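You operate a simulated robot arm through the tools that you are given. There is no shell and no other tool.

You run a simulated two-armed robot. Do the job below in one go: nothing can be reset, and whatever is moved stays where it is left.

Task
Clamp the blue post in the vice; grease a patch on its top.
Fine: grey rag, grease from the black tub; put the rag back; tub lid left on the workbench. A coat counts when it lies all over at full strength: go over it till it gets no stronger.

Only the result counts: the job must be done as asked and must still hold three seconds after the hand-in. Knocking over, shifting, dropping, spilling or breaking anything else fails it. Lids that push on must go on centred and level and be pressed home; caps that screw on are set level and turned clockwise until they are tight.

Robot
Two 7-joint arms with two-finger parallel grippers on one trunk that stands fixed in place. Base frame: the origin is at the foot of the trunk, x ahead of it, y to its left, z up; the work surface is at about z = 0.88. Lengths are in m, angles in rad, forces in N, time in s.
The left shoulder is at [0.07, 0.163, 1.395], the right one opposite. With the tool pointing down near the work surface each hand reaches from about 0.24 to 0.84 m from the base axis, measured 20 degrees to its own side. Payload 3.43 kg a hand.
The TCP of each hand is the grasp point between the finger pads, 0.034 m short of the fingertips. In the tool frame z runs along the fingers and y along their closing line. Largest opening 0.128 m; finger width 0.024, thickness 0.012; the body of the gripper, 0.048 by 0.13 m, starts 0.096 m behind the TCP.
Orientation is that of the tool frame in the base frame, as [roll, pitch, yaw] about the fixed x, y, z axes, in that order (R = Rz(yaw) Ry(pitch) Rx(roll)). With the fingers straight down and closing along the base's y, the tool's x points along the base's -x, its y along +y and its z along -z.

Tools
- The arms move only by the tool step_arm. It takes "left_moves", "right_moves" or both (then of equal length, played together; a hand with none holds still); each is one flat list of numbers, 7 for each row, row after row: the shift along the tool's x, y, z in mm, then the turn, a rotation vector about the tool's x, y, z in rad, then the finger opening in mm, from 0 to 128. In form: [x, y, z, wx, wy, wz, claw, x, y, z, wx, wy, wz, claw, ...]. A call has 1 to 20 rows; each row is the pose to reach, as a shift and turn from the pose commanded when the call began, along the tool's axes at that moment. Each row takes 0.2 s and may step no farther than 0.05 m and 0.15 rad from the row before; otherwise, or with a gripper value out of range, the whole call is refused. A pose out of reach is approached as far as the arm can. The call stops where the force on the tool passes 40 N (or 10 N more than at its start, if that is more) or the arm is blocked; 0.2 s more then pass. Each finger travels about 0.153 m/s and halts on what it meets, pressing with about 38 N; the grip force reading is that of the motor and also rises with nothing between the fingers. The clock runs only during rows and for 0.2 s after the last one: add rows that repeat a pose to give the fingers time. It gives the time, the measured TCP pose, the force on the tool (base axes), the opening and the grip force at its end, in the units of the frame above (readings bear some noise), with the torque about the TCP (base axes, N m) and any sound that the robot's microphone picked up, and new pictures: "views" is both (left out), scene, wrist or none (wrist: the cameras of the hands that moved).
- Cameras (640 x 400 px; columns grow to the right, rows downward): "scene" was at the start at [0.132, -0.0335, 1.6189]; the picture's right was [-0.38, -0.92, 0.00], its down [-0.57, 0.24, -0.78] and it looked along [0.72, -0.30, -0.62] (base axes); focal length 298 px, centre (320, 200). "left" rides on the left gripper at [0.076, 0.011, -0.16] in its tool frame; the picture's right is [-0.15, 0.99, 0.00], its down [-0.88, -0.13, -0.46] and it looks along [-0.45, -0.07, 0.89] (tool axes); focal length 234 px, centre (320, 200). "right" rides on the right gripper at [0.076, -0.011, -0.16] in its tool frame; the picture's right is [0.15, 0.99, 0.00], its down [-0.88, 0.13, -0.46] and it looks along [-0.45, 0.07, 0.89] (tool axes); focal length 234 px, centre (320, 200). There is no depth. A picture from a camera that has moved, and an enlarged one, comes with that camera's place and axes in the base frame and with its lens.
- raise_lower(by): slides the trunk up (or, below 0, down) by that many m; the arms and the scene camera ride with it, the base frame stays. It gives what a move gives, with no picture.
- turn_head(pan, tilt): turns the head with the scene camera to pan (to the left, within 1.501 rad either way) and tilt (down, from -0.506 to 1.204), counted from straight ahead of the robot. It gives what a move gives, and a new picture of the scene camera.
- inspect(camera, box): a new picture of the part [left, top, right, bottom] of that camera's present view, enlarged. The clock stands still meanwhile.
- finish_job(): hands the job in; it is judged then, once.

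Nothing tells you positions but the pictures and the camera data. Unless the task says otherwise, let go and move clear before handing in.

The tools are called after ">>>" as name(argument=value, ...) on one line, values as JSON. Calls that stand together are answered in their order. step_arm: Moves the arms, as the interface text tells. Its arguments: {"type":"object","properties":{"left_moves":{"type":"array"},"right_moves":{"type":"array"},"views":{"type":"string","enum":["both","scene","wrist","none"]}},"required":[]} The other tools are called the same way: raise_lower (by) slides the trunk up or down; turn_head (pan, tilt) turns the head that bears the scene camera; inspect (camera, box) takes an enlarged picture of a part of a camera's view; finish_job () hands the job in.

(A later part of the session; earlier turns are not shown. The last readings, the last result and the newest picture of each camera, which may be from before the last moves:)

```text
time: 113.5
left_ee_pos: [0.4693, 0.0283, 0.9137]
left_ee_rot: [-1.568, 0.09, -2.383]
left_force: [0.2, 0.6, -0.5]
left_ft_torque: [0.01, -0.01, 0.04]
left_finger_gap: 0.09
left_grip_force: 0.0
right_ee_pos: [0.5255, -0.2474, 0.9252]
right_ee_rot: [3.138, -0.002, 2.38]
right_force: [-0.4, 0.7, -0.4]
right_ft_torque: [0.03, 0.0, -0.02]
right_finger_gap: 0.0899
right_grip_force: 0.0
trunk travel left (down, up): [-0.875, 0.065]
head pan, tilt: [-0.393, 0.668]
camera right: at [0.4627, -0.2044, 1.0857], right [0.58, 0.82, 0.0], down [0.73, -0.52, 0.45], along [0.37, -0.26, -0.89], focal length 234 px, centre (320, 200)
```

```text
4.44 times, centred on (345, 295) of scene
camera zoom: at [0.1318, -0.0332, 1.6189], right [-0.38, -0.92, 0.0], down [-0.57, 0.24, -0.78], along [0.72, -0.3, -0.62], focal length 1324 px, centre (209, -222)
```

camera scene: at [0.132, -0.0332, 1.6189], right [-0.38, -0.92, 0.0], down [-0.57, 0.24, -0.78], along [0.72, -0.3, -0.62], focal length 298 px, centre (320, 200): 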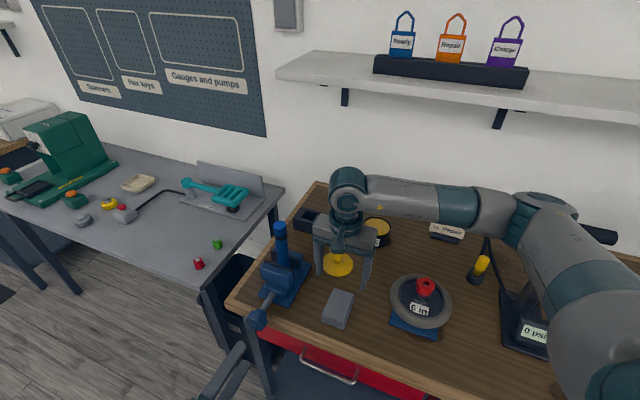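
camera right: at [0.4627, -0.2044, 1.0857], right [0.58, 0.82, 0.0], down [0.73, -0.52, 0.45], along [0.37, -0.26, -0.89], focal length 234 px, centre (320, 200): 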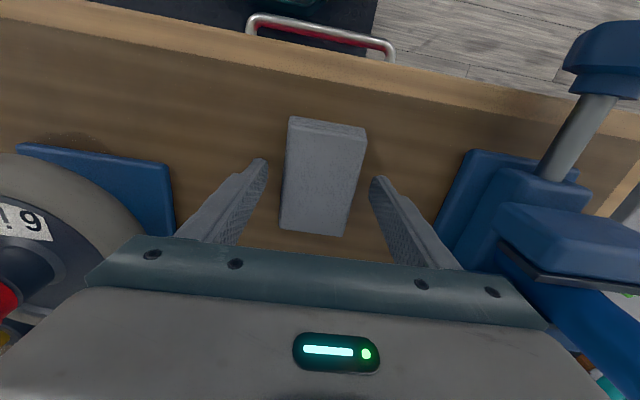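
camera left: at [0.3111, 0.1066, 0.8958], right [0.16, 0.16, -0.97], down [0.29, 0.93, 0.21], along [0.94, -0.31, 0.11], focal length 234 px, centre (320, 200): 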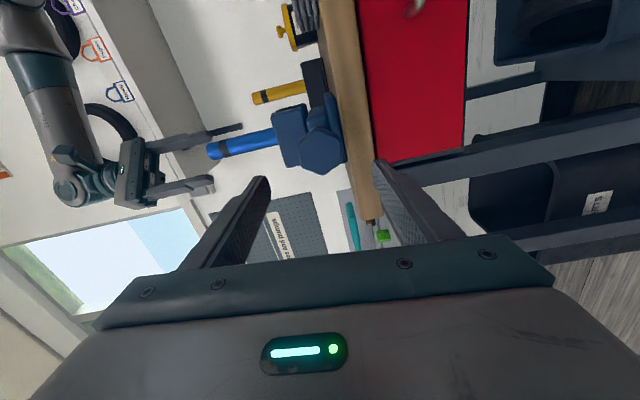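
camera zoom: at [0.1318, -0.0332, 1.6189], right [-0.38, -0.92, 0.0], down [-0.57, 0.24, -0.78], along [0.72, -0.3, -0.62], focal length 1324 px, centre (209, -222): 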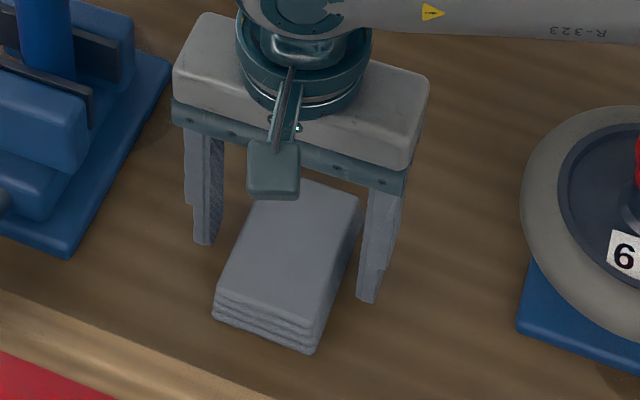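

The rag lies centred between the pads. Closing on its short sides.

>>> step_arm(right_moves=[0, 0, 0, 0, 0, 0, 75, 0, 0, 0, 0, 0, 0, 62, 0, 0, 0, 0, 0, 0, 50, 0, 0, 0, 0, 0, 0, 40, 0, 0, 0, 0, 0, 0, 40], views="wrist")

>>> inspect(camera="right", box=[230, 80, 410, 230])

>>> inspect(camera="scene", box=[300, 250, 390, 340])

```text
time: 114.7
left_ee_pos: [0.4703, 0.0269, 0.9141]
left_ee_rot: [-1.57, 0.091, -2.382]
left_force: [0.9, 0.8, 0.6]
left_ft_torque: [-0.02, 0.02, -0.01]
left_finger_gap: 0.09
left_grip_force: 0.0
right_ee_pos: [0.5245, -0.2472, 0.9249]
right_ee_rot: [3.139, -0.002, 2.38]
right_force: [-0.5, -0.4, 0.1]
right_ft_torque: [0.0, 0.02, 0.02]
right_finger_gap: 0.0639
right_grip_force: 38.3
trunk travel left (down, up): [-0.875, 0.065]
head pan, tilt: [-0.393, 0.668]
camera right: at [0.4628, -0.2044, 1.0859], right [0.58, 0.82, 0.0], down [0.73, -0.52, 0.45], along [0.37, -0.26, -0.89], focal length 234 px, centre (320, 200)
```

right: 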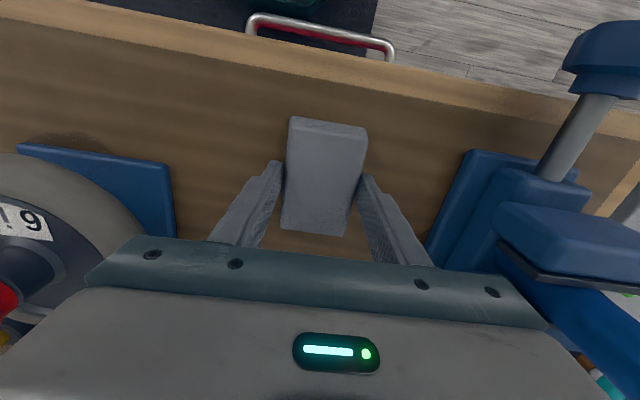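

```text
2.67 times, centred on (320, 155) of right
camera zoom: at [0.4628, -0.2044, 1.0859], right [0.58, 0.82, 0.0], down [0.73, -0.52, 0.45], along [0.37, -0.26, -0.89], focal length 624 px, centre (320, 320)
```

zoom: 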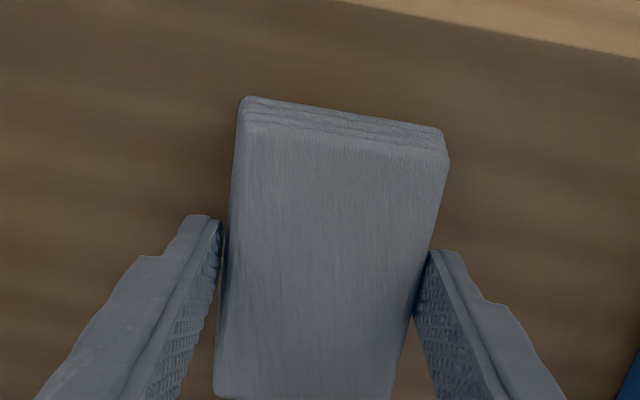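

```text
4.44 times, centred on (345, 295) of scene
camera zoom: at [0.132, -0.0333, 1.6189], right [-0.38, -0.92, 0.0], down [-0.57, 0.24, -0.78], along [0.72, -0.3, -0.62], focal length 1324 px, centre (209, -222)
```

zoom: 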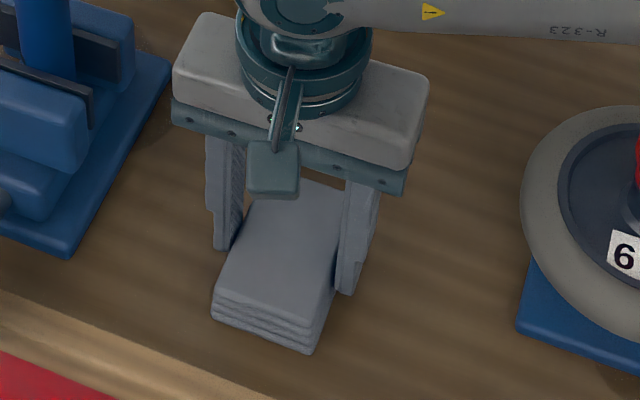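

The rag is held (64 mm wide). I'll note this pose for putting it back – TCP (0.525, -0.247, 0.925), yaw 2.38 – and lift it.

>>> step_arm(right_moves=[0, 0, -4, 0, 0, 0, 30, 0, 0, -10, 0, 0, 0, 30, 0, 0, -20, 0, 0, 0, 30, 0, 0, -35, 0, 0, 0, 30, 0, 0, -55, 0, 0, 0, 30, 0, 0, -80, 0, 0, 0, 30, 0, 0, -110, 0, 0, 0, 30, 0, 0, -140, 0, 0, 0, 30, 0, 0, -140, 0, 0, 0, 30], views="both")

>>> inspect(camera="scene", box=[290, 190, 420, 330])

```text
time: 116.7
left_ee_pos: [0.4695, 0.0271, 0.9139]
left_ee_rot: [-1.572, 0.092, -2.381]
left_force: [0.4, 0.9, -0.1]
left_ft_torque: [0.03, -0.01, 0.0]
left_finger_gap: 0.0897
left_grip_force: 0.2
right_ee_pos: [0.5257, -0.249, 1.0673]
right_ee_rot: [3.138, -0.004, 2.381]
right_force: [0.4, 0.1, 0.0]
right_ft_torque: [0.0, -0.03, -0.01]
right_finger_gap: 0.0635
right_grip_force: 38.1
trunk travel left (down, up): [-0.875, 0.065]
head pan, tilt: [-0.393, 0.668]
camera scene: at [0.1321, -0.0335, 1.6188], right [-0.38, -0.92, 0.0], down [-0.57, 0.24, -0.78], along [0.72, -0.3, -0.62], focal length 298 px, centre (320, 200)
camera right: at [0.4633, -0.2067, 1.2269], right [0.58, 0.82, 0.0], down [0.73, -0.52, 0.45], along [0.37, -0.26, -0.89], focal length 234 px, centre (320, 200)
```

scene: 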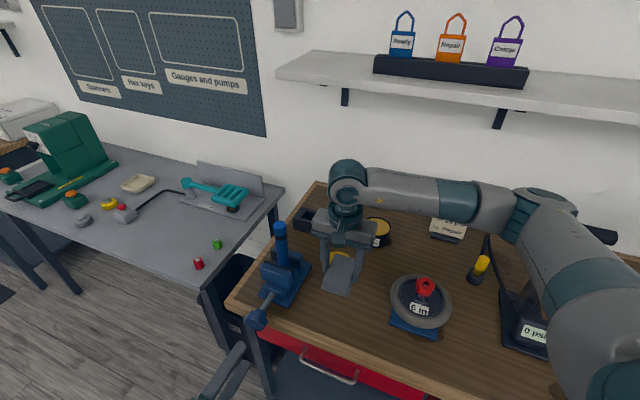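
right: 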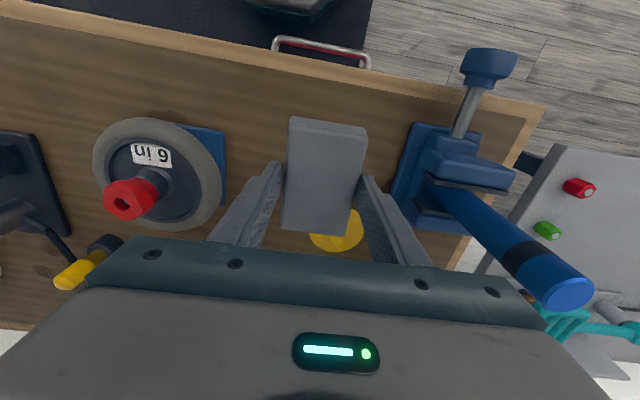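

```text
2.86 times, centred on (355, 260) of scene
camera zoom: at [0.1321, -0.0335, 1.6188], right [-0.38, -0.92, 0.0], down [-0.57, 0.24, -0.78], along [0.72, -0.3, -0.62], focal length 851 px, centre (220, 29)
```

zoom: 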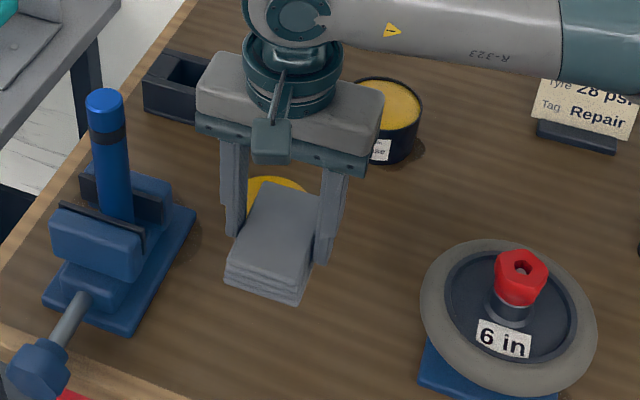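

The rag is well held and square in the hand. I'll carry it over the tub while tilting it about 25°, so that its near edge points down into the opening, and stop a few centimetres above.

>>> step_arm(right_moves=[-38.6, -4, 3.4, 0, -0.0545, 0, 30, -77.1, -8, 6.8, 0, -0.109, 0, 30, -115.7, -12.1, 10.1, 0, -0.1636, 0, 30, -154.3, -16.1, 13.5, 0, -0.2182, 0, 30, -192.8, -20.1, 16.9, 0, -0.2727, 0, 30, -231.4, -24.2, 20.3, 0, -0.3272, 0, 30, -270, -28.2, 23.6, 0, -0.3818, 0, 30, -308.5, -32.2, 27, 0, -0.4363, 0, 30, -308.5, -32.2, 27, 0, -0.4363, 0, 30], views="both")

>>> inspect(camera="scene", box=[330, 170, 430, 270])

>>> inspect(camera="right", box=[230, 60, 410, 220])

```text
time: 118.7
left_ee_pos: [0.4703, 0.027, 0.9141]
left_ee_rot: [-1.571, 0.091, -2.381]
left_force: [-0.1, 0.1, -0.3]
left_ft_torque: [-0.04, 0.0, 0.02]
left_finger_gap: 0.09
left_grip_force: 0.1
right_ee_pos: [0.7246, -0.4838, 1.0393]
right_ee_rot: [3.139, 0.434, 2.38]
right_force: [1.2, 0.4, -0.6]
right_ft_torque: [-0.02, -0.06, -0.01]
right_finger_gap: 0.064
right_grip_force: 37.9
trunk travel left (down, up): [-0.875, 0.065]
head pan, tilt: [-0.393, 0.668]
camera scene: at [0.1317, -0.0331, 1.6189], right [-0.38, -0.92, 0.0], down [-0.57, 0.24, -0.78], along [0.72, -0.3, -0.62], focal length 298 px, centre (320, 200)
camera right: at [0.6197, -0.3982, 1.1523], right [0.59, 0.81, -0.06], down [0.53, -0.33, 0.78], along [0.61, -0.49, -0.62], focal length 234 px, centre (320, 200)
```

scene: 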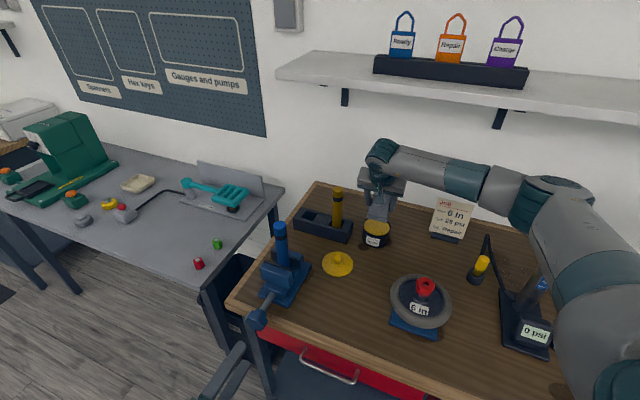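
right: 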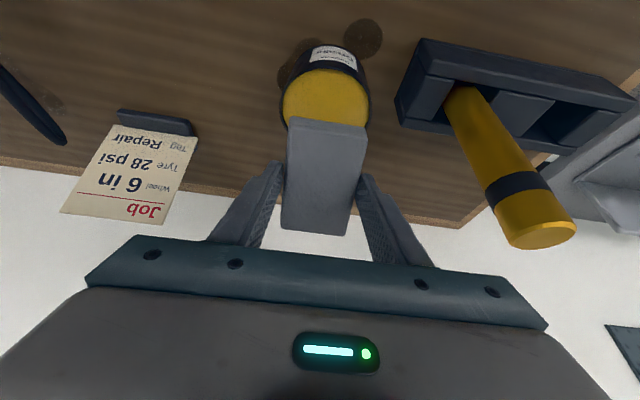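

```text
4.00 times, centred on (380, 220) of scene
camera zoom: at [0.1317, -0.0331, 1.6189], right [-0.38, -0.92, 0.0], down [-0.57, 0.24, -0.78], along [0.72, -0.3, -0.62], focal length 1192 px, centre (80, 120)
```

zoom: 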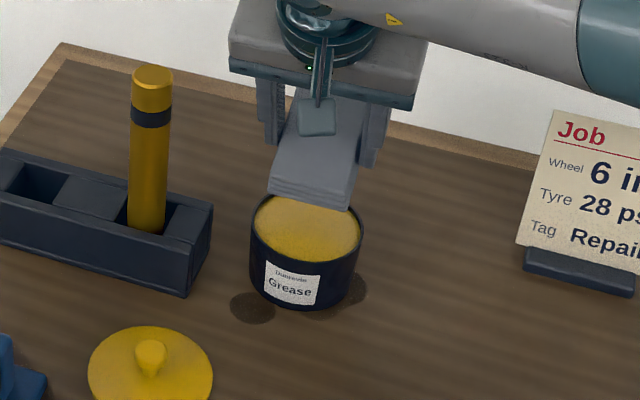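

```text
2.50 times, centred on (320, 140) of right
camera zoom: at [0.6197, -0.3982, 1.1523], right [0.59, 0.81, -0.06], down [0.53, -0.33, 0.78], along [0.61, -0.49, -0.62], focal length 585 px, centre (320, 350)
```

zoom: 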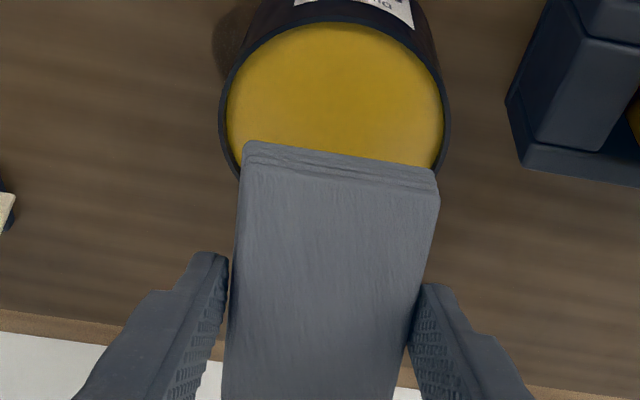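

The rag's low edge hangs centred over the near half of the opening with side clearance. I'll lower it to just above the rim and check the grease level.

>>> step_arm(right_moves=[3, 0, 8.3, 0, 0, 0, 30, 6, 0, 16.5, 0, 0, 0, 30, 9.1, 0, 24.8, 0, 0, 0, 30, 12.1, 0, 33, 0, 0, 0, 30, 12.1, 0, 33, 0, 0, 0, 30], views="wrist")

>>> inspect(camera="scene", box=[350, 190, 410, 255])

>>> inspect(camera="right", box=[230, 40, 410, 200])

```text
time: 119.9
left_ee_pos: [0.4696, 0.0275, 0.9145]
left_ee_rot: [-1.569, 0.092, -2.382]
left_force: [-0.2, -0.7, 0.3]
left_ft_torque: [0.02, 0.02, 0.01]
left_finger_gap: 0.0899
left_grip_force: 0.0
right_ee_pos: [0.7275, -0.4874, 1.0036]
right_ee_rot: [3.14, 0.432, 2.38]
right_force: [-0.3, -0.1, 0.7]
right_ft_torque: [0.03, 0.05, -0.02]
right_finger_gap: 0.0637
right_grip_force: 38.1
trunk travel left (down, up): [-0.875, 0.065]
head pan, tilt: [-0.393, 0.668]
camera right: at [0.6217, -0.4014, 1.1166], right [0.59, 0.81, -0.06], down [0.53, -0.33, 0.78], along [0.61, -0.49, -0.62], focal length 234 px, centre (320, 200)
```

right: 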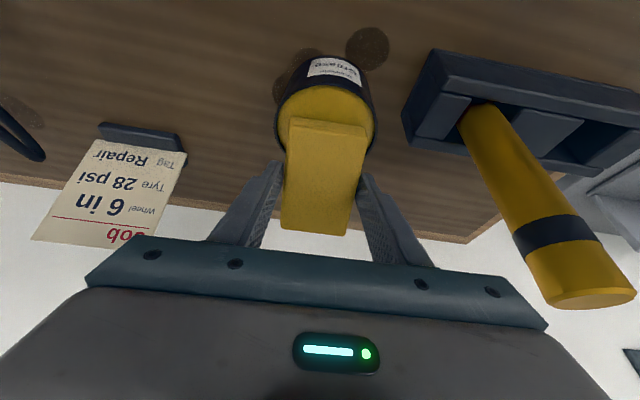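

```text
6.15 times, centred on (380, 222) of scene
camera zoom: at [0.1319, -0.0334, 1.6189], right [-0.38, -0.92, 0.0], down [-0.57, 0.24, -0.78], along [0.72, -0.3, -0.62], focal length 1834 px, centre (-49, 62)
```

zoom: 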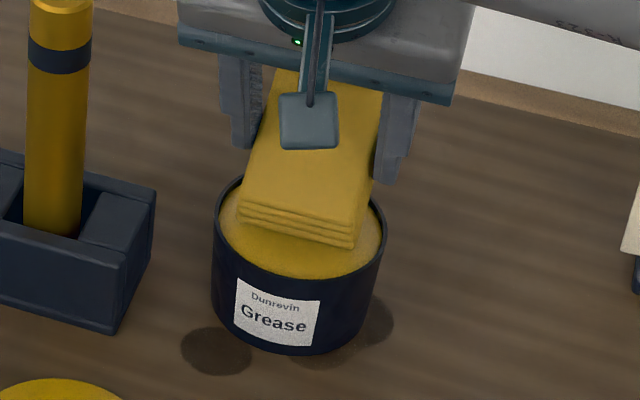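

```text
2.50 times, centred on (320, 120) of right
camera zoom: at [0.6217, -0.4014, 1.1166], right [0.59, 0.81, -0.06], down [0.53, -0.33, 0.78], along [0.61, -0.49, -0.62], focal length 585 px, centre (320, 400)
```

zoom: 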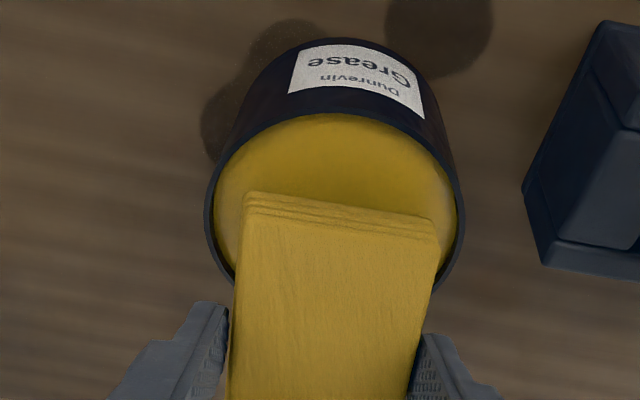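

The whole rag has turned grease-yellow – it is charged. I'll lift it straight out, then back away from the wall while levelling it.

>>> step_arm(right_moves=[-6.3, 0, -13.6, 0, 0, 0, 30, -14.8, 0, -31.7, 0, 0, 0, 30, -14.2, 0, -54.1, 0, 0, 0, 30, 4.6, 0, -84.9, 0, 0.1, 0, 30, 25.7, 0, -122.3, 0, 0.2, 0, 30, 46.9, 0, -159.8, 0, 0.3, 0, 30, 68, 0, -197.2, 0, 0.4, 0, 30, 86.5, 0, -216.8, 0, 0.4363, 0, 30, 86.5, 0, -216.8, 0, 0.4363, 0, 30], views="both")

>>> inspect(camera="scene", box=[300, 150, 430, 270])

```text
time: 121.9
left_ee_pos: [0.4707, 0.0274, 0.9149]
left_ee_rot: [-1.569, 0.091, -2.383]
left_force: [-0.6, -0.1, 0.1]
left_ft_torque: [0.03, 0.05, 0.0]
left_finger_gap: 0.0899
left_grip_force: 0.0
right_ee_pos: [0.607, -0.3701, 1.1646]
right_ee_rot: [3.138, -0.004, 2.381]
right_force: [0.0, 1.1, -0.4]
right_ft_torque: [0.03, 0.03, 0.03]
right_finger_gap: 0.0638
right_grip_force: 37.7
trunk travel left (down, up): [-0.875, 0.065]
head pan, tilt: [-0.393, 0.668]
camera scene: at [0.1323, -0.0336, 1.6188], right [-0.38, -0.92, 0.0], down [-0.57, 0.24, -0.78], along [0.72, -0.3, -0.62], focal length 298 px, centre (320, 200)
camera right: at [0.544, -0.3271, 1.325], right [0.58, 0.82, 0.0], down [0.73, -0.52, 0.45], along [0.37, -0.26, -0.89], focal length 234 px, centre (320, 200)
```

scene: 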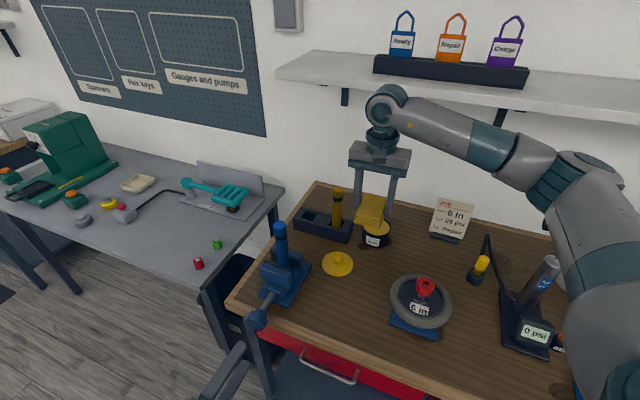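
right: 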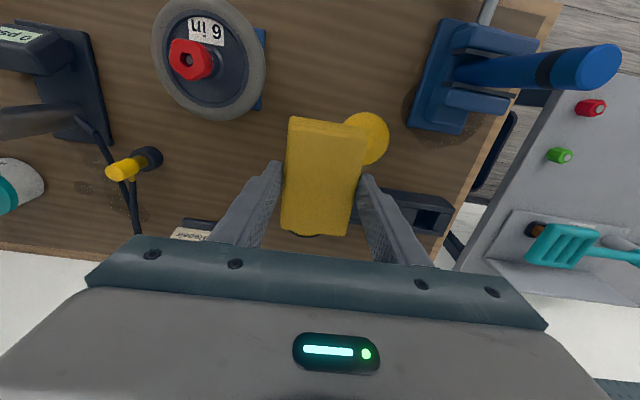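

```text
3.33 times, centred on (365, 210) of scene
camera zoom: at [0.1323, -0.0336, 1.6188], right [-0.38, -0.92, 0.0], down [-0.57, 0.24, -0.78], along [0.72, -0.3, -0.62], focal length 993 px, centre (170, 167)
```

zoom: 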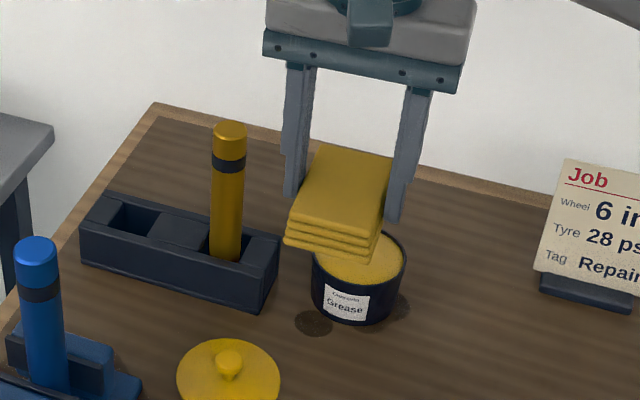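

The rag carries the grease and the tub is undisturbed. I'll bring the rag level over the post's top, a few centimetres above it.

>>> step_arm(right_moves=[19, 34, -10, 0, 0, 0, 30, 38, 68, -20, 0, 0, 0, 30, 57, 102, -25.4, 0, 0, 0, 30, 76, 136, -25.4, 0, 0, 0, 30, 95, 170, -25.4, 0, 0, 0, 30, 113.7, 203.3, -25.4, 0, 0, 0, 30, 113.7, 203.3, -25.4, 0, 0, 0, 30], views="both")

>>> inspect(camera="left", box=[100, 60, 340, 220])

>>> inspect(camera="scene", box=[230, 150, 350, 290])

```text
time: 123.5
left_ee_pos: [0.4705, 0.0273, 0.9137]
left_ee_rot: [-1.57, 0.091, -2.383]
left_force: [0.6, 0.5, 0.1]
left_ft_torque: [-0.03, 0.0, -0.02]
left_finger_gap: 0.0898
left_grip_force: 0.0
right_ee_pos: [0.6633, -0.1463, 1.1893]
right_ee_rot: [3.138, -0.005, 2.38]
right_force: [0.3, -0.6, -0.6]
right_ft_torque: [-0.01, 0.02, 0.01]
right_finger_gap: 0.0636
right_grip_force: 38.1
trunk travel left (down, up): [-0.875, 0.065]
head pan, tilt: [-0.393, 0.668]
camera scene: at [0.1318, -0.0344, 1.6189], right [-0.38, -0.92, 0.0], down [-0.57, 0.24, -0.78], along [0.72, -0.3, -0.62], focal length 298 px, centre (320, 200)
camera right: at [0.6009, -0.1022, 1.3499], right [0.58, 0.82, 0.0], down [0.73, -0.52, 0.45], along [0.37, -0.26, -0.89], focal length 234 px, centre (320, 200)
```

scene: 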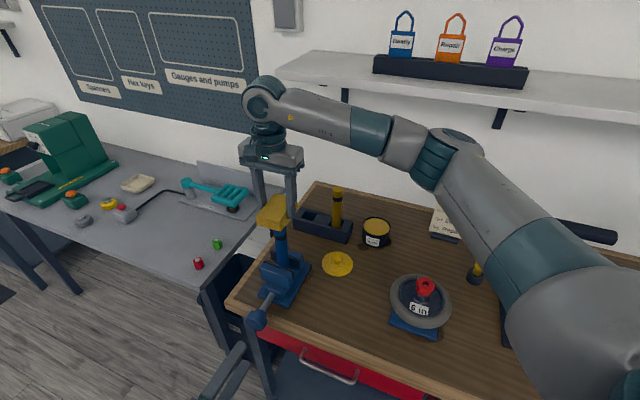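
right: 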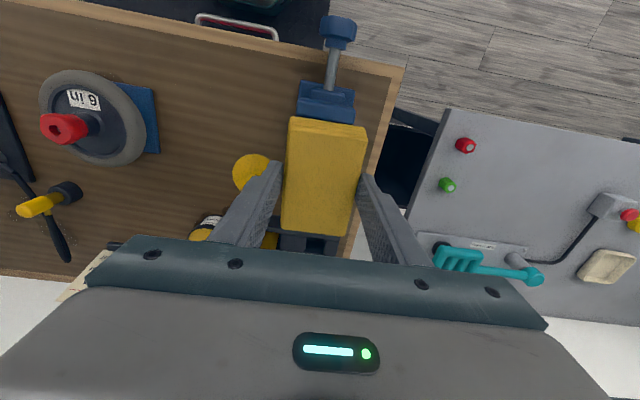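

```text
2.50 times, centred on (220, 140) of left
camera zoom: at [0.3059, 0.0917, 0.8961], right [0.17, 0.16, -0.97], down [0.31, 0.93, 0.21], along [0.93, -0.34, 0.11], focal length 585 px, centre (570, 350)
```

zoom: 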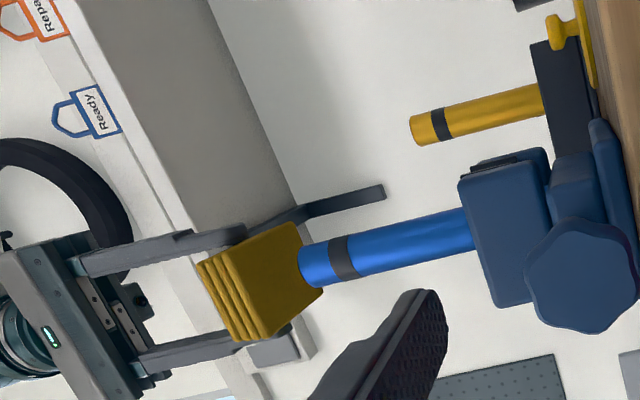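

```text
2.86 times, centred on (290, 220) of scene
camera zoom: at [0.1318, -0.0344, 1.6189], right [-0.38, -0.92, 0.0], down [-0.57, 0.24, -0.78], along [0.72, -0.3, -0.62], focal length 851 px, centre (406, 143)
```

zoom: 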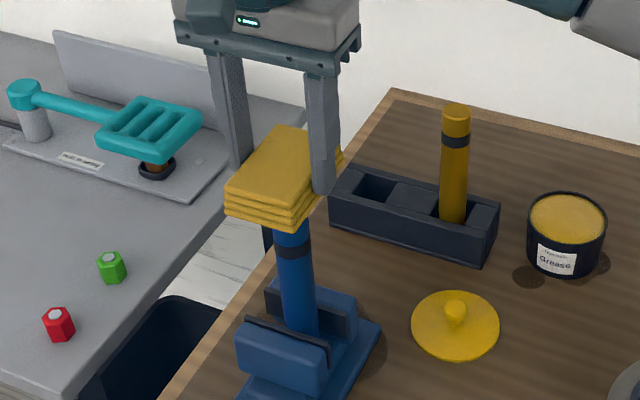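

The left wrist camera gives a fine side view: rag just above the post's top (image left is up). I'll zoom in to judge the remaining gap.

>>> inspect(camera="left", box=[170, 130, 260, 200])

```text
5.71 times, centred on (215, 165) of left
camera zoom: at [0.3059, 0.0917, 0.8961], right [0.17, 0.16, -0.97], down [0.31, 0.93, 0.21], along [0.93, -0.34, 0.11], focal length 1338 px, centre (920, 400)
```

zoom: 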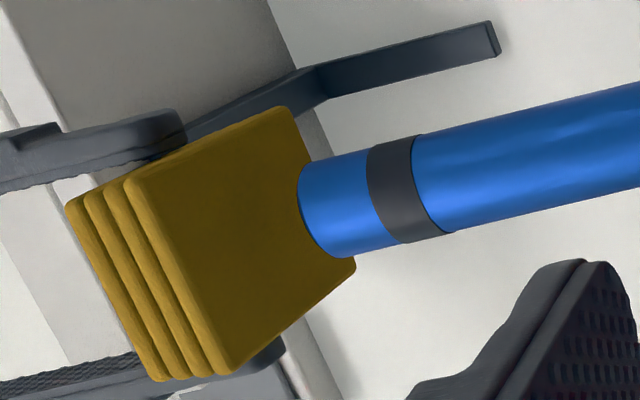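

The post's top (z ≈ 1.12) is centred under the rag, about 25 mm below it. I'll lower to almost touching and recheck.

>>> step_arm(right_moves=[0, 0, 8, 0, 0, 0, 30, 0, 0, 15, 0, 0, 0, 30, 0, 0, 20, 0, 0, 0, 30, 0, 0, 22, 0, 0, 0, 30], views="none")

>>> inspect(camera="left", box=[170, 130, 260, 200])

```text
time: 124.5
left_ee_pos: [0.4704, 0.0281, 0.9142]
left_ee_rot: [-1.57, 0.089, -2.383]
left_force: [0.1, 0.1, 1.0]
left_ft_torque: [-0.01, -0.02, -0.04]
left_finger_gap: 0.0902
left_grip_force: 0.0
right_ee_pos: [0.6632, -0.1441, 1.1674]
right_ee_rot: [3.139, -0.002, 2.379]
right_force: [0.4, 0.2, 0.2]
right_ft_torque: [0.0, 0.01, -0.02]
right_finger_gap: 0.0636
right_grip_force: 38.0
trunk travel left (down, up): [-0.875, 0.065]
head pan, tilt: [-0.393, 0.668]
```

```text
5.71 times, centred on (215, 165) of left
camera zoom: at [0.3061, 0.0925, 0.896], right [0.17, 0.16, -0.97], down [0.31, 0.93, 0.21], along [0.93, -0.34, 0.11], focal length 1338 px, centre (920, 400)
```

zoom: 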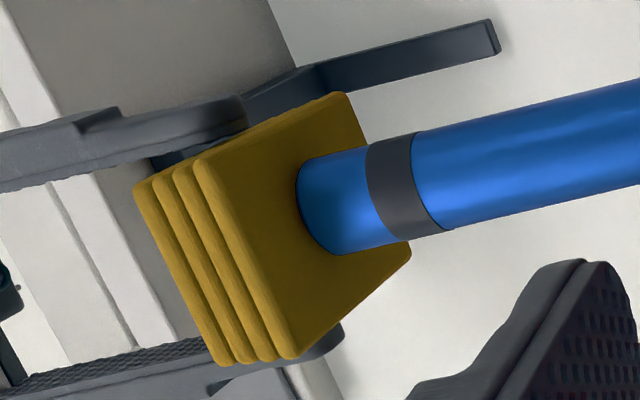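

The underside is now at the post's top. I'll press about 3 mm and rub in both directions within ±12 mm.

>>> step_arm(right_moves=[0, 0, 2, 0, 0, 0, 30, 0, 0, 3, 0, 0, 0, 30, 6, 0, 3, 0, 0, 0, 30, 12, 0, 3, 0, 0, 0, 30, 6, 6, 3, 0, 0, 0, 30, 0, 12, 3, 0, 0, 0, 30, -6, 6, 3, 0, 0, 0, 30, -12, 0, 3, 0, 0, 0, 30, -6, -6, 3, 0, 0, 0, 30, 0, -12, 3, 0, 0, 0, 30, 6, -6, 3, 0, 0, 0, 30, 12, 0, 3, 0, 0, 0, 30, 0, 0, 3, 0, 0, 0, 30, -12, 0, 3, 0, 0, 0, 30, 0, 0, 3, 0, 0, 0, 30, 0, 12, 3, 0, 0, 0, 30, 0, 0, 3, 0, 0, 0, 30, 0, -12, 3, 0, 0, 0, 30, 0, 0, 3, 0, 0, 0, 30], views="none")

>>> inspect(camera="left", box=[170, 130, 260, 200])

>>> inspect(camera="scene", box=[240, 180, 330, 290])

```text
time: 128.5
left_ee_pos: [0.4696, 0.0281, 0.9151]
left_ee_rot: [-1.568, 0.089, -2.383]
left_force: [0.7, 1.2, -0.7]
left_ft_torque: [0.02, -0.02, -0.03]
left_finger_gap: 0.0899
left_grip_force: 0.0
right_ee_pos: [0.6627, -0.1438, 1.166]
right_ee_rot: [3.137, -0.002, 2.382]
right_force: [0.3, -2.2, 5.4]
right_ft_torque: [-0.15, 0.11, 0.03]
right_finger_gap: 0.0636
right_grip_force: 38.1
trunk travel left (down, up): [-0.875, 0.065]
head pan, tilt: [-0.393, 0.668]
```

```text
5.71 times, centred on (215, 165) of left
camera zoom: at [0.306, 0.093, 0.8961], right [0.17, 0.16, -0.97], down [0.31, 0.93, 0.21], along [0.93, -0.34, 0.11], focal length 1338 px, centre (920, 400)
```

zoom: 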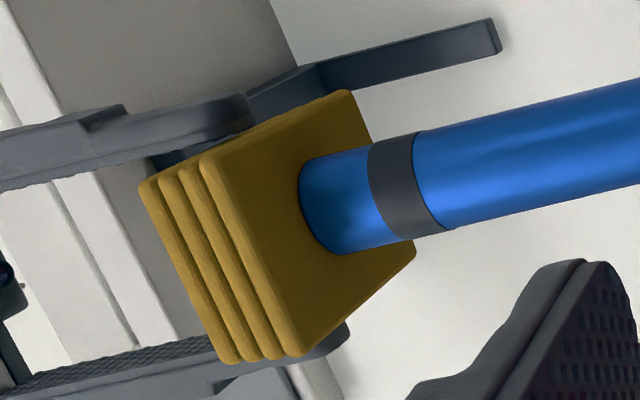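

```text
3.64 times, centred on (285, 235) of scene
camera zoom: at [0.1319, -0.0318, 1.619], right [-0.38, -0.92, 0.0], down [-0.57, 0.24, -0.78], along [0.72, -0.3, -0.62], focal length 1084 px, centre (447, 73)
```

zoom: 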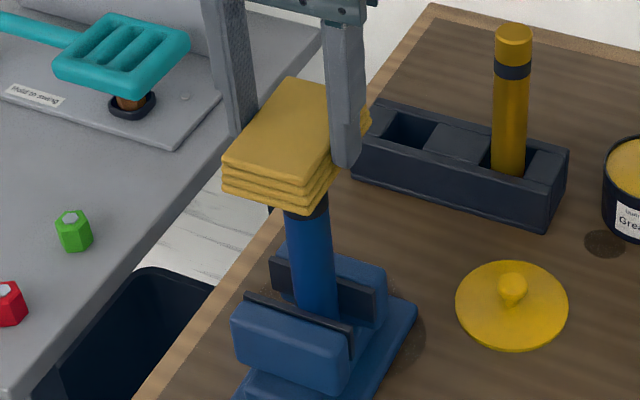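

The rag is pressing with about 5 N – real contact. I'll lift it and move aside to see the coat on the post's top.

>>> step_arm(right_moves=[0, 0, -15, 0, 0, 0, 30, 0, -20, -35, 0, 0, 0, 30, 0, -60, -45, 0, 0, 0, 30, 0, -100, -45, 0, 0, 0, 30, 0, -100, -45, 0, 0, 0, 30], views="scene")

>>> inspect(camera="scene", box=[265, 215, 295, 245])

>>> inspect(camera="scene", box=[240, 180, 350, 300])

```text
time: 129.7
left_ee_pos: [0.4703, 0.0281, 0.914]
left_ee_rot: [-1.569, 0.089, -2.382]
left_force: [0.4, -0.9, -0.3]
left_ft_torque: [0.01, -0.01, 0.0]
left_finger_gap: 0.0899
left_grip_force: 0.1
right_ee_pos: [0.5949, -0.2159, 1.2113]
right_ee_rot: [3.137, 0.0, 2.382]
right_force: [-1.3, 0.2, -0.2]
right_ft_torque: [-0.01, 0.02, 0.01]
right_finger_gap: 0.0639
right_grip_force: 38.1
trunk travel left (down, up): [-0.875, 0.065]
head pan, tilt: [-0.393, 0.668]
camera scene: at [0.1329, -0.0317, 1.6188], right [-0.38, -0.92, 0.0], down [-0.57, 0.24, -0.78], along [0.72, -0.3, -0.62], focal length 298 px, centre (320, 200)
```

scene: 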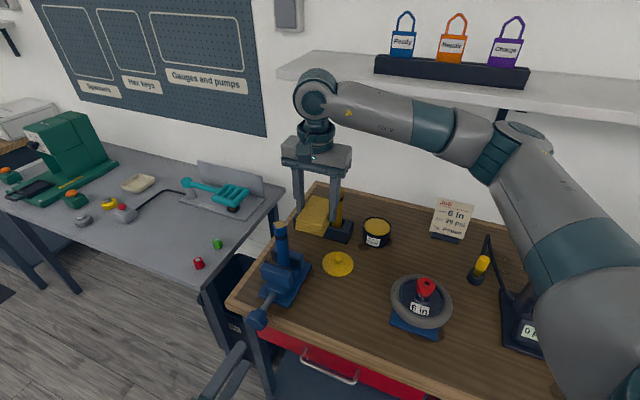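

```text
13.33 times, centred on (280, 230) of scene
camera zoom: at [0.1329, -0.0317, 1.6188], right [-0.38, -0.92, 0.0], down [-0.57, 0.24, -0.78], along [0.72, -0.3, -0.62], focal length 3973 px, centre (853, -200)
```

zoom: 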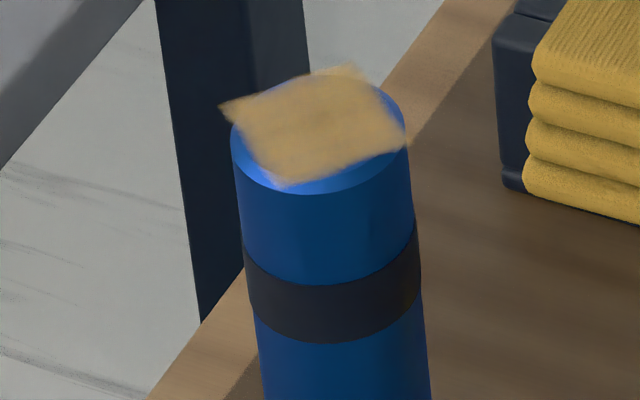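

```text
3.33 times, centred on (295, 240) of scene
camera zoom: at [0.1329, -0.0317, 1.6188], right [-0.38, -0.92, 0.0], down [-0.57, 0.24, -0.78], along [0.72, -0.3, -0.62], focal length 993 px, centre (403, 67)
```

zoom: 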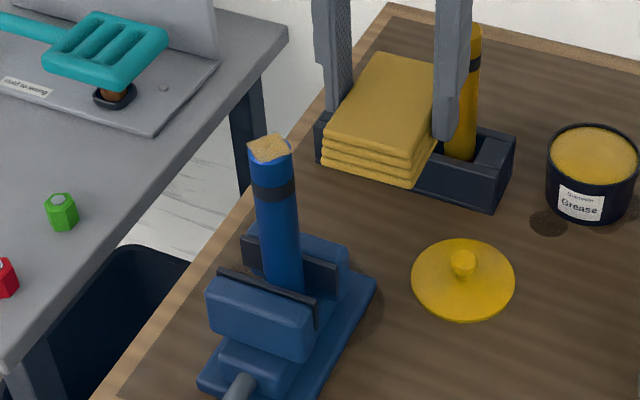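

A square patch of grease now shows on the post's top, but it is still somewhat thin and soft at the edges. I'll go back and rub longer with wider strokes.

>>> step_arm(right_moves=[0, 40, 0, 0, 0, 0, 30, 0, 80, 0, 0, 0, 0, 30, 0, 100, 15, 0, 0, 0, 30, 0, 100, 35, 0, 0, 0, 30, 0, 100, 44, 0, 0, 0, 30, 0, 100, 46, 0, 0, 0, 30, 10, 100, 46, 0, 0, 0, 30, 20, 100, 46, 0, 0, 0, 30, 10, 100, 46, 0, 0, 0, 30, 0, 100, 46, 0, 0, 0, 30, -10, 100, 46, 0, 0, 0, 30, -20, 100, 46, 0, 0, 0, 30, -10, 105, 46, 0, 0, 0, 30, 0, 110, 46, 0, 0, 0, 30, 10, 110, 46, 0, 0, 0, 30, 20, 110, 46, 0, 0, 0, 30, 10, 110, 46, 0, 0, 0, 30, 0, 110, 46, 0, 0, 0, 30, -10, 110, 46, 0, 0, 0, 30, -20, 105, 46, 0, 0, 0, 30], views="none")

>>> step_arm(right_moves=[10, -8, 0, 0, 0, 0, 30, 20, -15, 0, 0, 0, 0, 30, 30, -15, 0, 0, 0, 0, 30, 40, -15, 0, 0, 0, 0, 30, 30, -15, 0, 0, 0, 0, 30, 20, -15, 0, 0, 0, 0, 30, 10, -15, 0, 0, 0, 0, 30, 0, -15, 0, 0, 0, 0, 30, 10, -5, 0, 0, 0, 0, 30, 20, 5, 0, 0, 0, 0, 30, 20, -5, 0, 0, 0, 0, 30, 20, -15, 0, 0, 0, 0, 30, 20, -22, 0, 0, 0, 0, 30, 20, -10, 0, 0, 0, 0, 30, 20, 2, 0, 0, 0, 0, 30, 20, 10, 0, 0, 0, 0, 30, 28, 0, 0, 0, 0, 0, 30, 28, -10, 0, 0, 0, 0, 30, 20, -5, 0, 0, 0, 0, 30], views="none")

>>> inspect(camera="left", box=[170, 130, 260, 200])

```text
time: 133.9
left_ee_pos: [0.4695, 0.0277, 0.9149]
left_ee_rot: [-1.567, 0.089, -2.381]
left_force: [-0.2, -0.4, -1.2]
left_ft_torque: [0.03, -0.01, -0.01]
left_finger_gap: 0.0899
left_grip_force: 0.1
right_ee_pos: [0.6786, -0.1558, 1.1656]
right_ee_rot: [3.138, -0.003, 2.383]
right_force: [0.5, 2.4, 4.3]
right_ft_torque: [0.11, 0.11, -0.03]
right_finger_gap: 0.0635
right_grip_force: 37.8
trunk travel left (down, up): [-0.875, 0.065]
head pan, tilt: [-0.393, 0.668]
```

```text
time: 137.9
left_ee_pos: [0.4686, 0.0288, 0.9148]
left_ee_rot: [-1.568, 0.09, -2.383]
left_force: [-0.3, 0.8, 0.9]
left_ft_torque: [-0.02, -0.02, 0.03]
left_finger_gap: 0.09
left_grip_force: 0.1
right_ee_pos: [0.6599, -0.1418, 1.1663]
right_ee_rot: [3.137, -0.003, 2.384]
right_force: [-3.0, 4.0, 18.4]
right_ft_torque: [0.26, 0.1, 0.06]
right_finger_gap: 0.0635
right_grip_force: 38.0
trunk travel left (down, up): [-0.875, 0.065]
head pan, tilt: [-0.393, 0.668]
```

```text
5.71 times, centred on (215, 165) of left
camera zoom: at [0.3039, 0.0936, 0.8966], right [0.17, 0.16, -0.97], down [0.31, 0.93, 0.21], along [0.93, -0.34, 0.11], focal length 1338 px, centre (920, 400)
```

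zoom: 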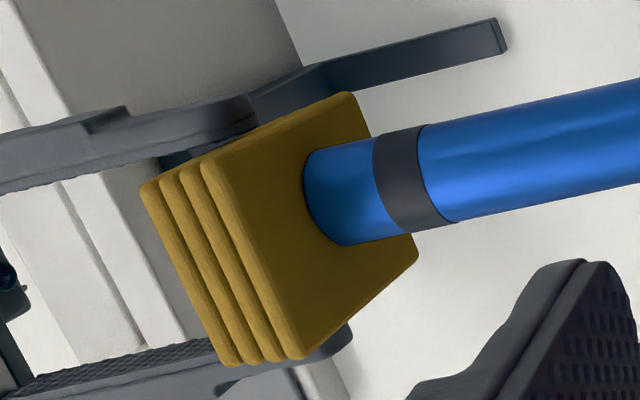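

The contact now presses with about 18 N. I'll lift and look at the coat again.

>>> step_arm(right_moves=[0, 0, -15, 0, 0, 0, 30, 0, -20, -35, 0, 0, 0, 30, 0, -60, -45, 0, 0, 0, 30, 0, -100, -45, 0, 0, 0, 30, 0, -100, -45, 0, 0, 0, 30], views="scene")

>>> inspect(camera="scene", box=[265, 215, 295, 245])

```text
time: 139.1
left_ee_pos: [0.4704, 0.0282, 0.9145]
left_ee_rot: [-1.569, 0.09, -2.382]
left_force: [0.1, -0.5, -0.5]
left_ft_torque: [0.02, 0.01, -0.01]
left_finger_gap: 0.09
left_grip_force: 0.0
right_ee_pos: [0.5918, -0.2156, 1.2078]
right_ee_rot: [3.139, -0.002, 2.38]
right_force: [-0.8, 0.7, -0.3]
right_ft_torque: [0.0, 0.03, 0.0]
right_finger_gap: 0.0635
right_grip_force: 37.7
trunk travel left (down, up): [-0.875, 0.065]
head pan, tilt: [-0.393, 0.668]
camera scene: at [0.1324, -0.0315, 1.6189], right [-0.38, -0.92, 0.0], down [-0.57, 0.24, -0.78], along [0.72, -0.3, -0.62], focal length 298 px, centre (320, 200)
```

scene: 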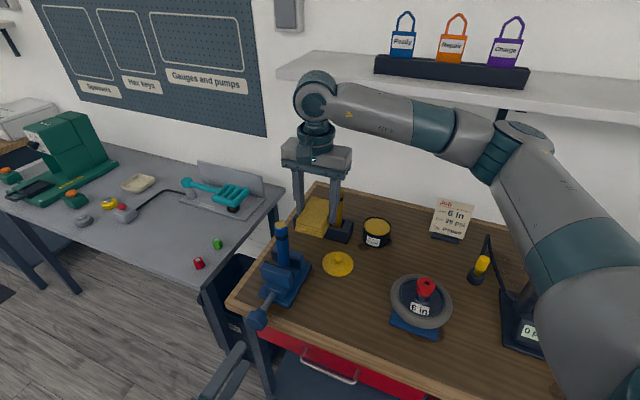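

```text
13.33 times, centred on (280, 230) of scene
camera zoom: at [0.1324, -0.0315, 1.6189], right [-0.38, -0.92, 0.0], down [-0.57, 0.24, -0.78], along [0.72, -0.3, -0.62], focal length 3973 px, centre (853, -200)
```

zoom: 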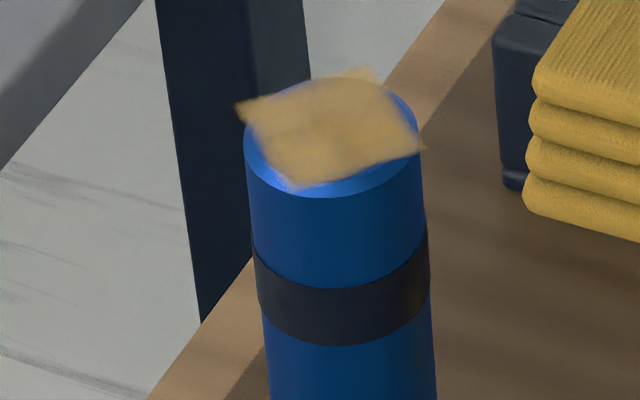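

>>> inspect(camera="scene", box=[274, 217, 290, 233])

>>> inspect(camera="scene", box=[240, 180, 350, 300])

>>> inspect(camera="left", box=[100, 60, 340, 220])

```text
16.00 times, centred on (282, 225) of scene
camera zoom: at [0.1324, -0.0315, 1.6189], right [-0.38, -0.92, 0.0], down [-0.57, 0.24, -0.78], along [0.72, -0.3, -0.62], focal length 4767 px, centre (928, -200)
```

zoom: 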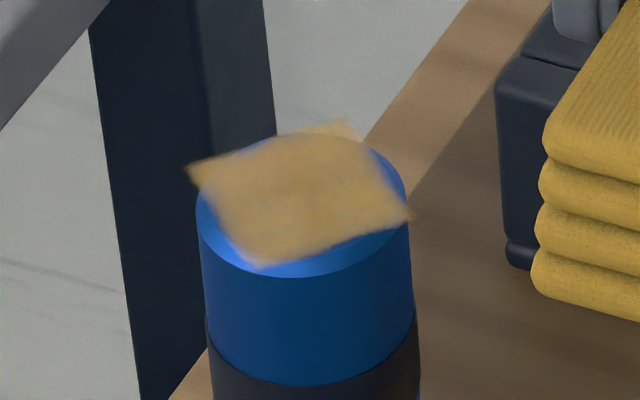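

```text
3.33 times, centred on (295, 240) of scene
camera zoom: at [0.1324, -0.0315, 1.6189], right [-0.38, -0.92, 0.0], down [-0.57, 0.24, -0.78], along [0.72, -0.3, -0.62], focal length 993 px, centre (403, 67)
```

zoom: 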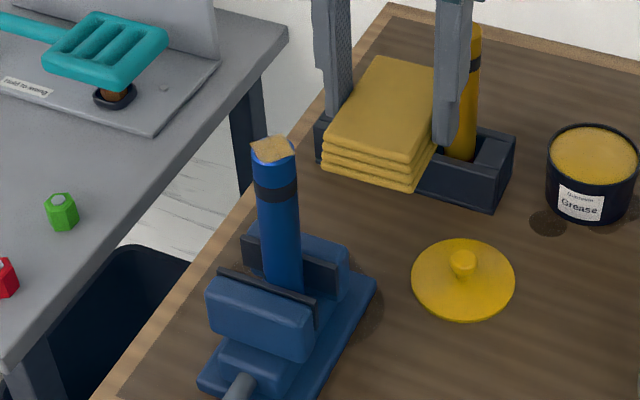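

```text
2.50 times, centred on (220, 140) of left
camera zoom: at [0.3062, 0.0933, 0.8958], right [0.17, 0.16, -0.97], down [0.31, 0.93, 0.21], along [0.93, -0.34, 0.11], focal length 585 px, centre (570, 350)
```

zoom: 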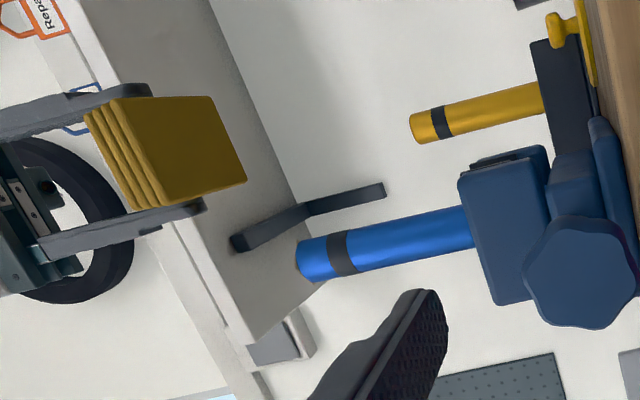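

The coat looks even in the middle with ragged edges; I can't yet tell whether it is saturated. I'll give it another round at a lighter press (~5 N), covering all edges, and compare.

>>> step_arm(right_moves=[0, 40, 0, 0, 0, 0, 30, 0, 80, 0, 0, 0, 0, 30, 0, 100, 15, 0, 0, 0, 30, 0, 100, 35, 0, 0, 0, 30, 0, 100, 44.3, 0, 0, 0, 30, 8, 100, 44.3, 0, 0, 0, 30, 16, 100, 44.3, 0, 0, 0, 30, 8, 100, 44.3, 0, 0, 0, 30, 0, 100, 44.3, 0, 0, 0, 30, -8, 100, 44.3, 0, 0, 0, 30, -16, 100, 44.3, 0, 0, 0, 30, -16, 108, 44.3, 0, 0, 0, 30, -8, 108, 44.3, 0, 0, 0, 30, 0, 108, 44.3, 0, 0, 0, 30, 8, 108, 44.3, 0, 0, 0, 30, 16, 108, 44.3, 0, 0, 0, 30, 16, 100, 44.3, 0, 0, 0, 30, 16, 92, 44.3, 0, 0, 0, 30, 8, 92, 44.3, 0, 0, 0, 30, 0, 92, 44.3, 0, 0, 0, 30], views="none")

>>> step_arm(right_moves=[-8, 0, 0, 0, 0, 0, 30, -16, 0, 0, 0, 0, 0, 30, -16, 8, 0, 0, 0, 0, 30, -8, 8, 0, 0, 0, 0, 30, 0, 8, 0, 0, 0, 0, 30, 0, 16, 0, 0, 0, 0, 30, 0, 22, 0, 0, 0, 0, 30, 0, 14, 0, 0, 0, 0, 30, 0, 6, 0, 0, 0, 0, 30, 0, -2, 0, 0, 0, 0, 30, 0, -8, 0, 0, 0, 0, 30, 8, -8, 0, 0, 0, 0, 30, 8, 0, 0, 0, 0, 0, 30, 8, 8, 0, 0, 0, 0, 30, 8, 16, 0, 0, 0, 0, 30, 0, 16, 0, 0, 0, 0, 30, -8, 16, 0, 0, 0, 0, 30, -8, 8, 0, 0, 0, 0, 30, 0, 8, 0, 0, 0, 0, 30, 0, 8, 0, 0, 0, 0, 30], views="none")

>>> step_arm(right_moves=[0, 0, -15, 0, 0, 0, 30, 0, -20, -35, 0, 0, 0, 30, 0, -60, -45, 0, 0, 0, 30, 0, -100, -45, 0, 0, 0, 30, 0, -100, -45, 0, 0, 0, 30], views="none")

>>> inspect(camera="scene", box=[274, 217, 290, 233])

```text
time: 143.3
left_ee_pos: [0.4702, 0.0274, 0.9146]
left_ee_rot: [-1.568, 0.091, -2.382]
left_force: [0.0, -0.1, -0.2]
left_ft_torque: [0.01, -0.01, -0.05]
left_finger_gap: 0.0899
left_grip_force: 0.0
right_ee_pos: [0.6573, -0.1498, 1.1663]
right_ee_rot: [3.139, -0.003, 2.38]
right_force: [-0.1, 0.9, 1.7]
right_ft_torque: [0.08, 0.04, -0.01]
right_finger_gap: 0.0638
right_grip_force: 37.6
trunk travel left (down, up): [-0.875, 0.065]
head pan, tilt: [-0.393, 0.668]
```

```text
time: 147.5
left_ee_pos: [0.4703, 0.0282, 0.9139]
left_ee_rot: [-1.568, 0.09, -2.382]
left_force: [0.7, 0.0, -0.5]
left_ft_torque: [0.02, -0.01, 0.02]
left_finger_gap: 0.0899
left_grip_force: 0.1
right_ee_pos: [0.6625, -0.1445, 1.165]
right_ee_rot: [3.139, -0.003, 2.381]
right_force: [0.9, 0.5, 0.5]
right_ft_torque: [0.01, 0.03, 0.02]
right_finger_gap: 0.0635
right_grip_force: 37.8
trunk travel left (down, up): [-0.875, 0.065]
head pan, tilt: [-0.393, 0.668]
```

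```text
time: 148.7
left_ee_pos: [0.4705, 0.0266, 0.9145]
left_ee_rot: [-1.569, 0.089, -2.383]
left_force: [-0.3, 0.1, 0.6]
left_ft_torque: [-0.01, -0.02, -0.05]
left_finger_gap: 0.09
left_grip_force: 0.1
right_ee_pos: [0.5947, -0.2162, 1.2103]
right_ee_rot: [3.139, -0.003, 2.381]
right_force: [0.6, 0.0, 0.6]
right_ft_torque: [-0.04, 0.01, 0.01]
right_finger_gap: 0.0635
right_grip_force: 38.4
trunk travel left (down, up): [-0.875, 0.065]
head pan, tilt: [-0.393, 0.668]
```

```text
16.00 times, centred on (282, 225) of scene
camera zoom: at [0.1329, -0.0318, 1.6188], right [-0.38, -0.92, 0.0], down [-0.57, 0.24, -0.78], along [0.72, -0.3, -0.62], focal length 4767 px, centre (928, -200)
```

zoom: 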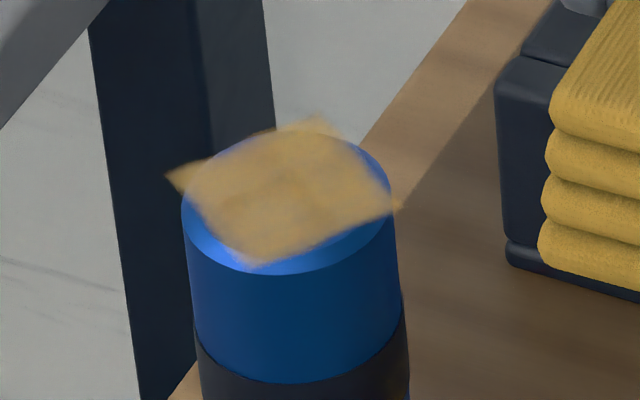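

>>> step_arm(right_moves=[0, 0, 0, 0, 0, 0, 30], views="wrist")

```text
time: 149.1
left_ee_pos: [0.4694, 0.0261, 0.915]
left_ee_rot: [-1.569, 0.091, -2.382]
left_force: [0.1, 0.2, 0.5]
left_ft_torque: [0.01, -0.01, 0.01]
left_finger_gap: 0.0901
left_grip_force: 0.0
right_ee_pos: [0.5937, -0.218, 1.2117]
right_ee_rot: [3.137, -0.003, 2.381]
right_force: [0.8, -0.9, -0.9]
right_ft_torque: [0.0, -0.04, 0.0]
right_finger_gap: 0.0636
right_grip_force: 38.2
trunk travel left (down, up): [-0.875, 0.065]
head pan, tilt: [-0.393, 0.668]
camera right: at [0.5319, -0.1749, 1.3711], right [0.58, 0.82, 0.0], down [0.73, -0.52, 0.45], along [0.37, -0.26, -0.89], focal length 234 px, centre (320, 200)
```

right: 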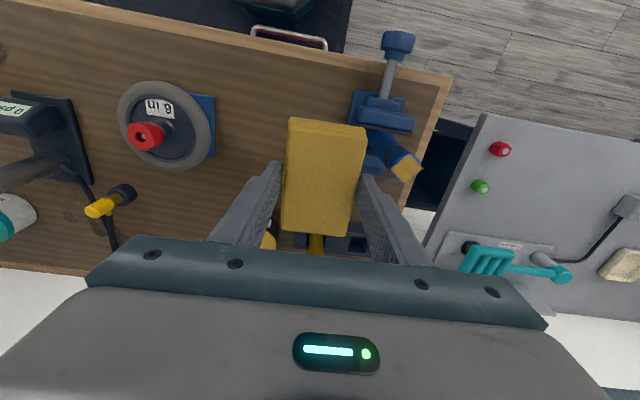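

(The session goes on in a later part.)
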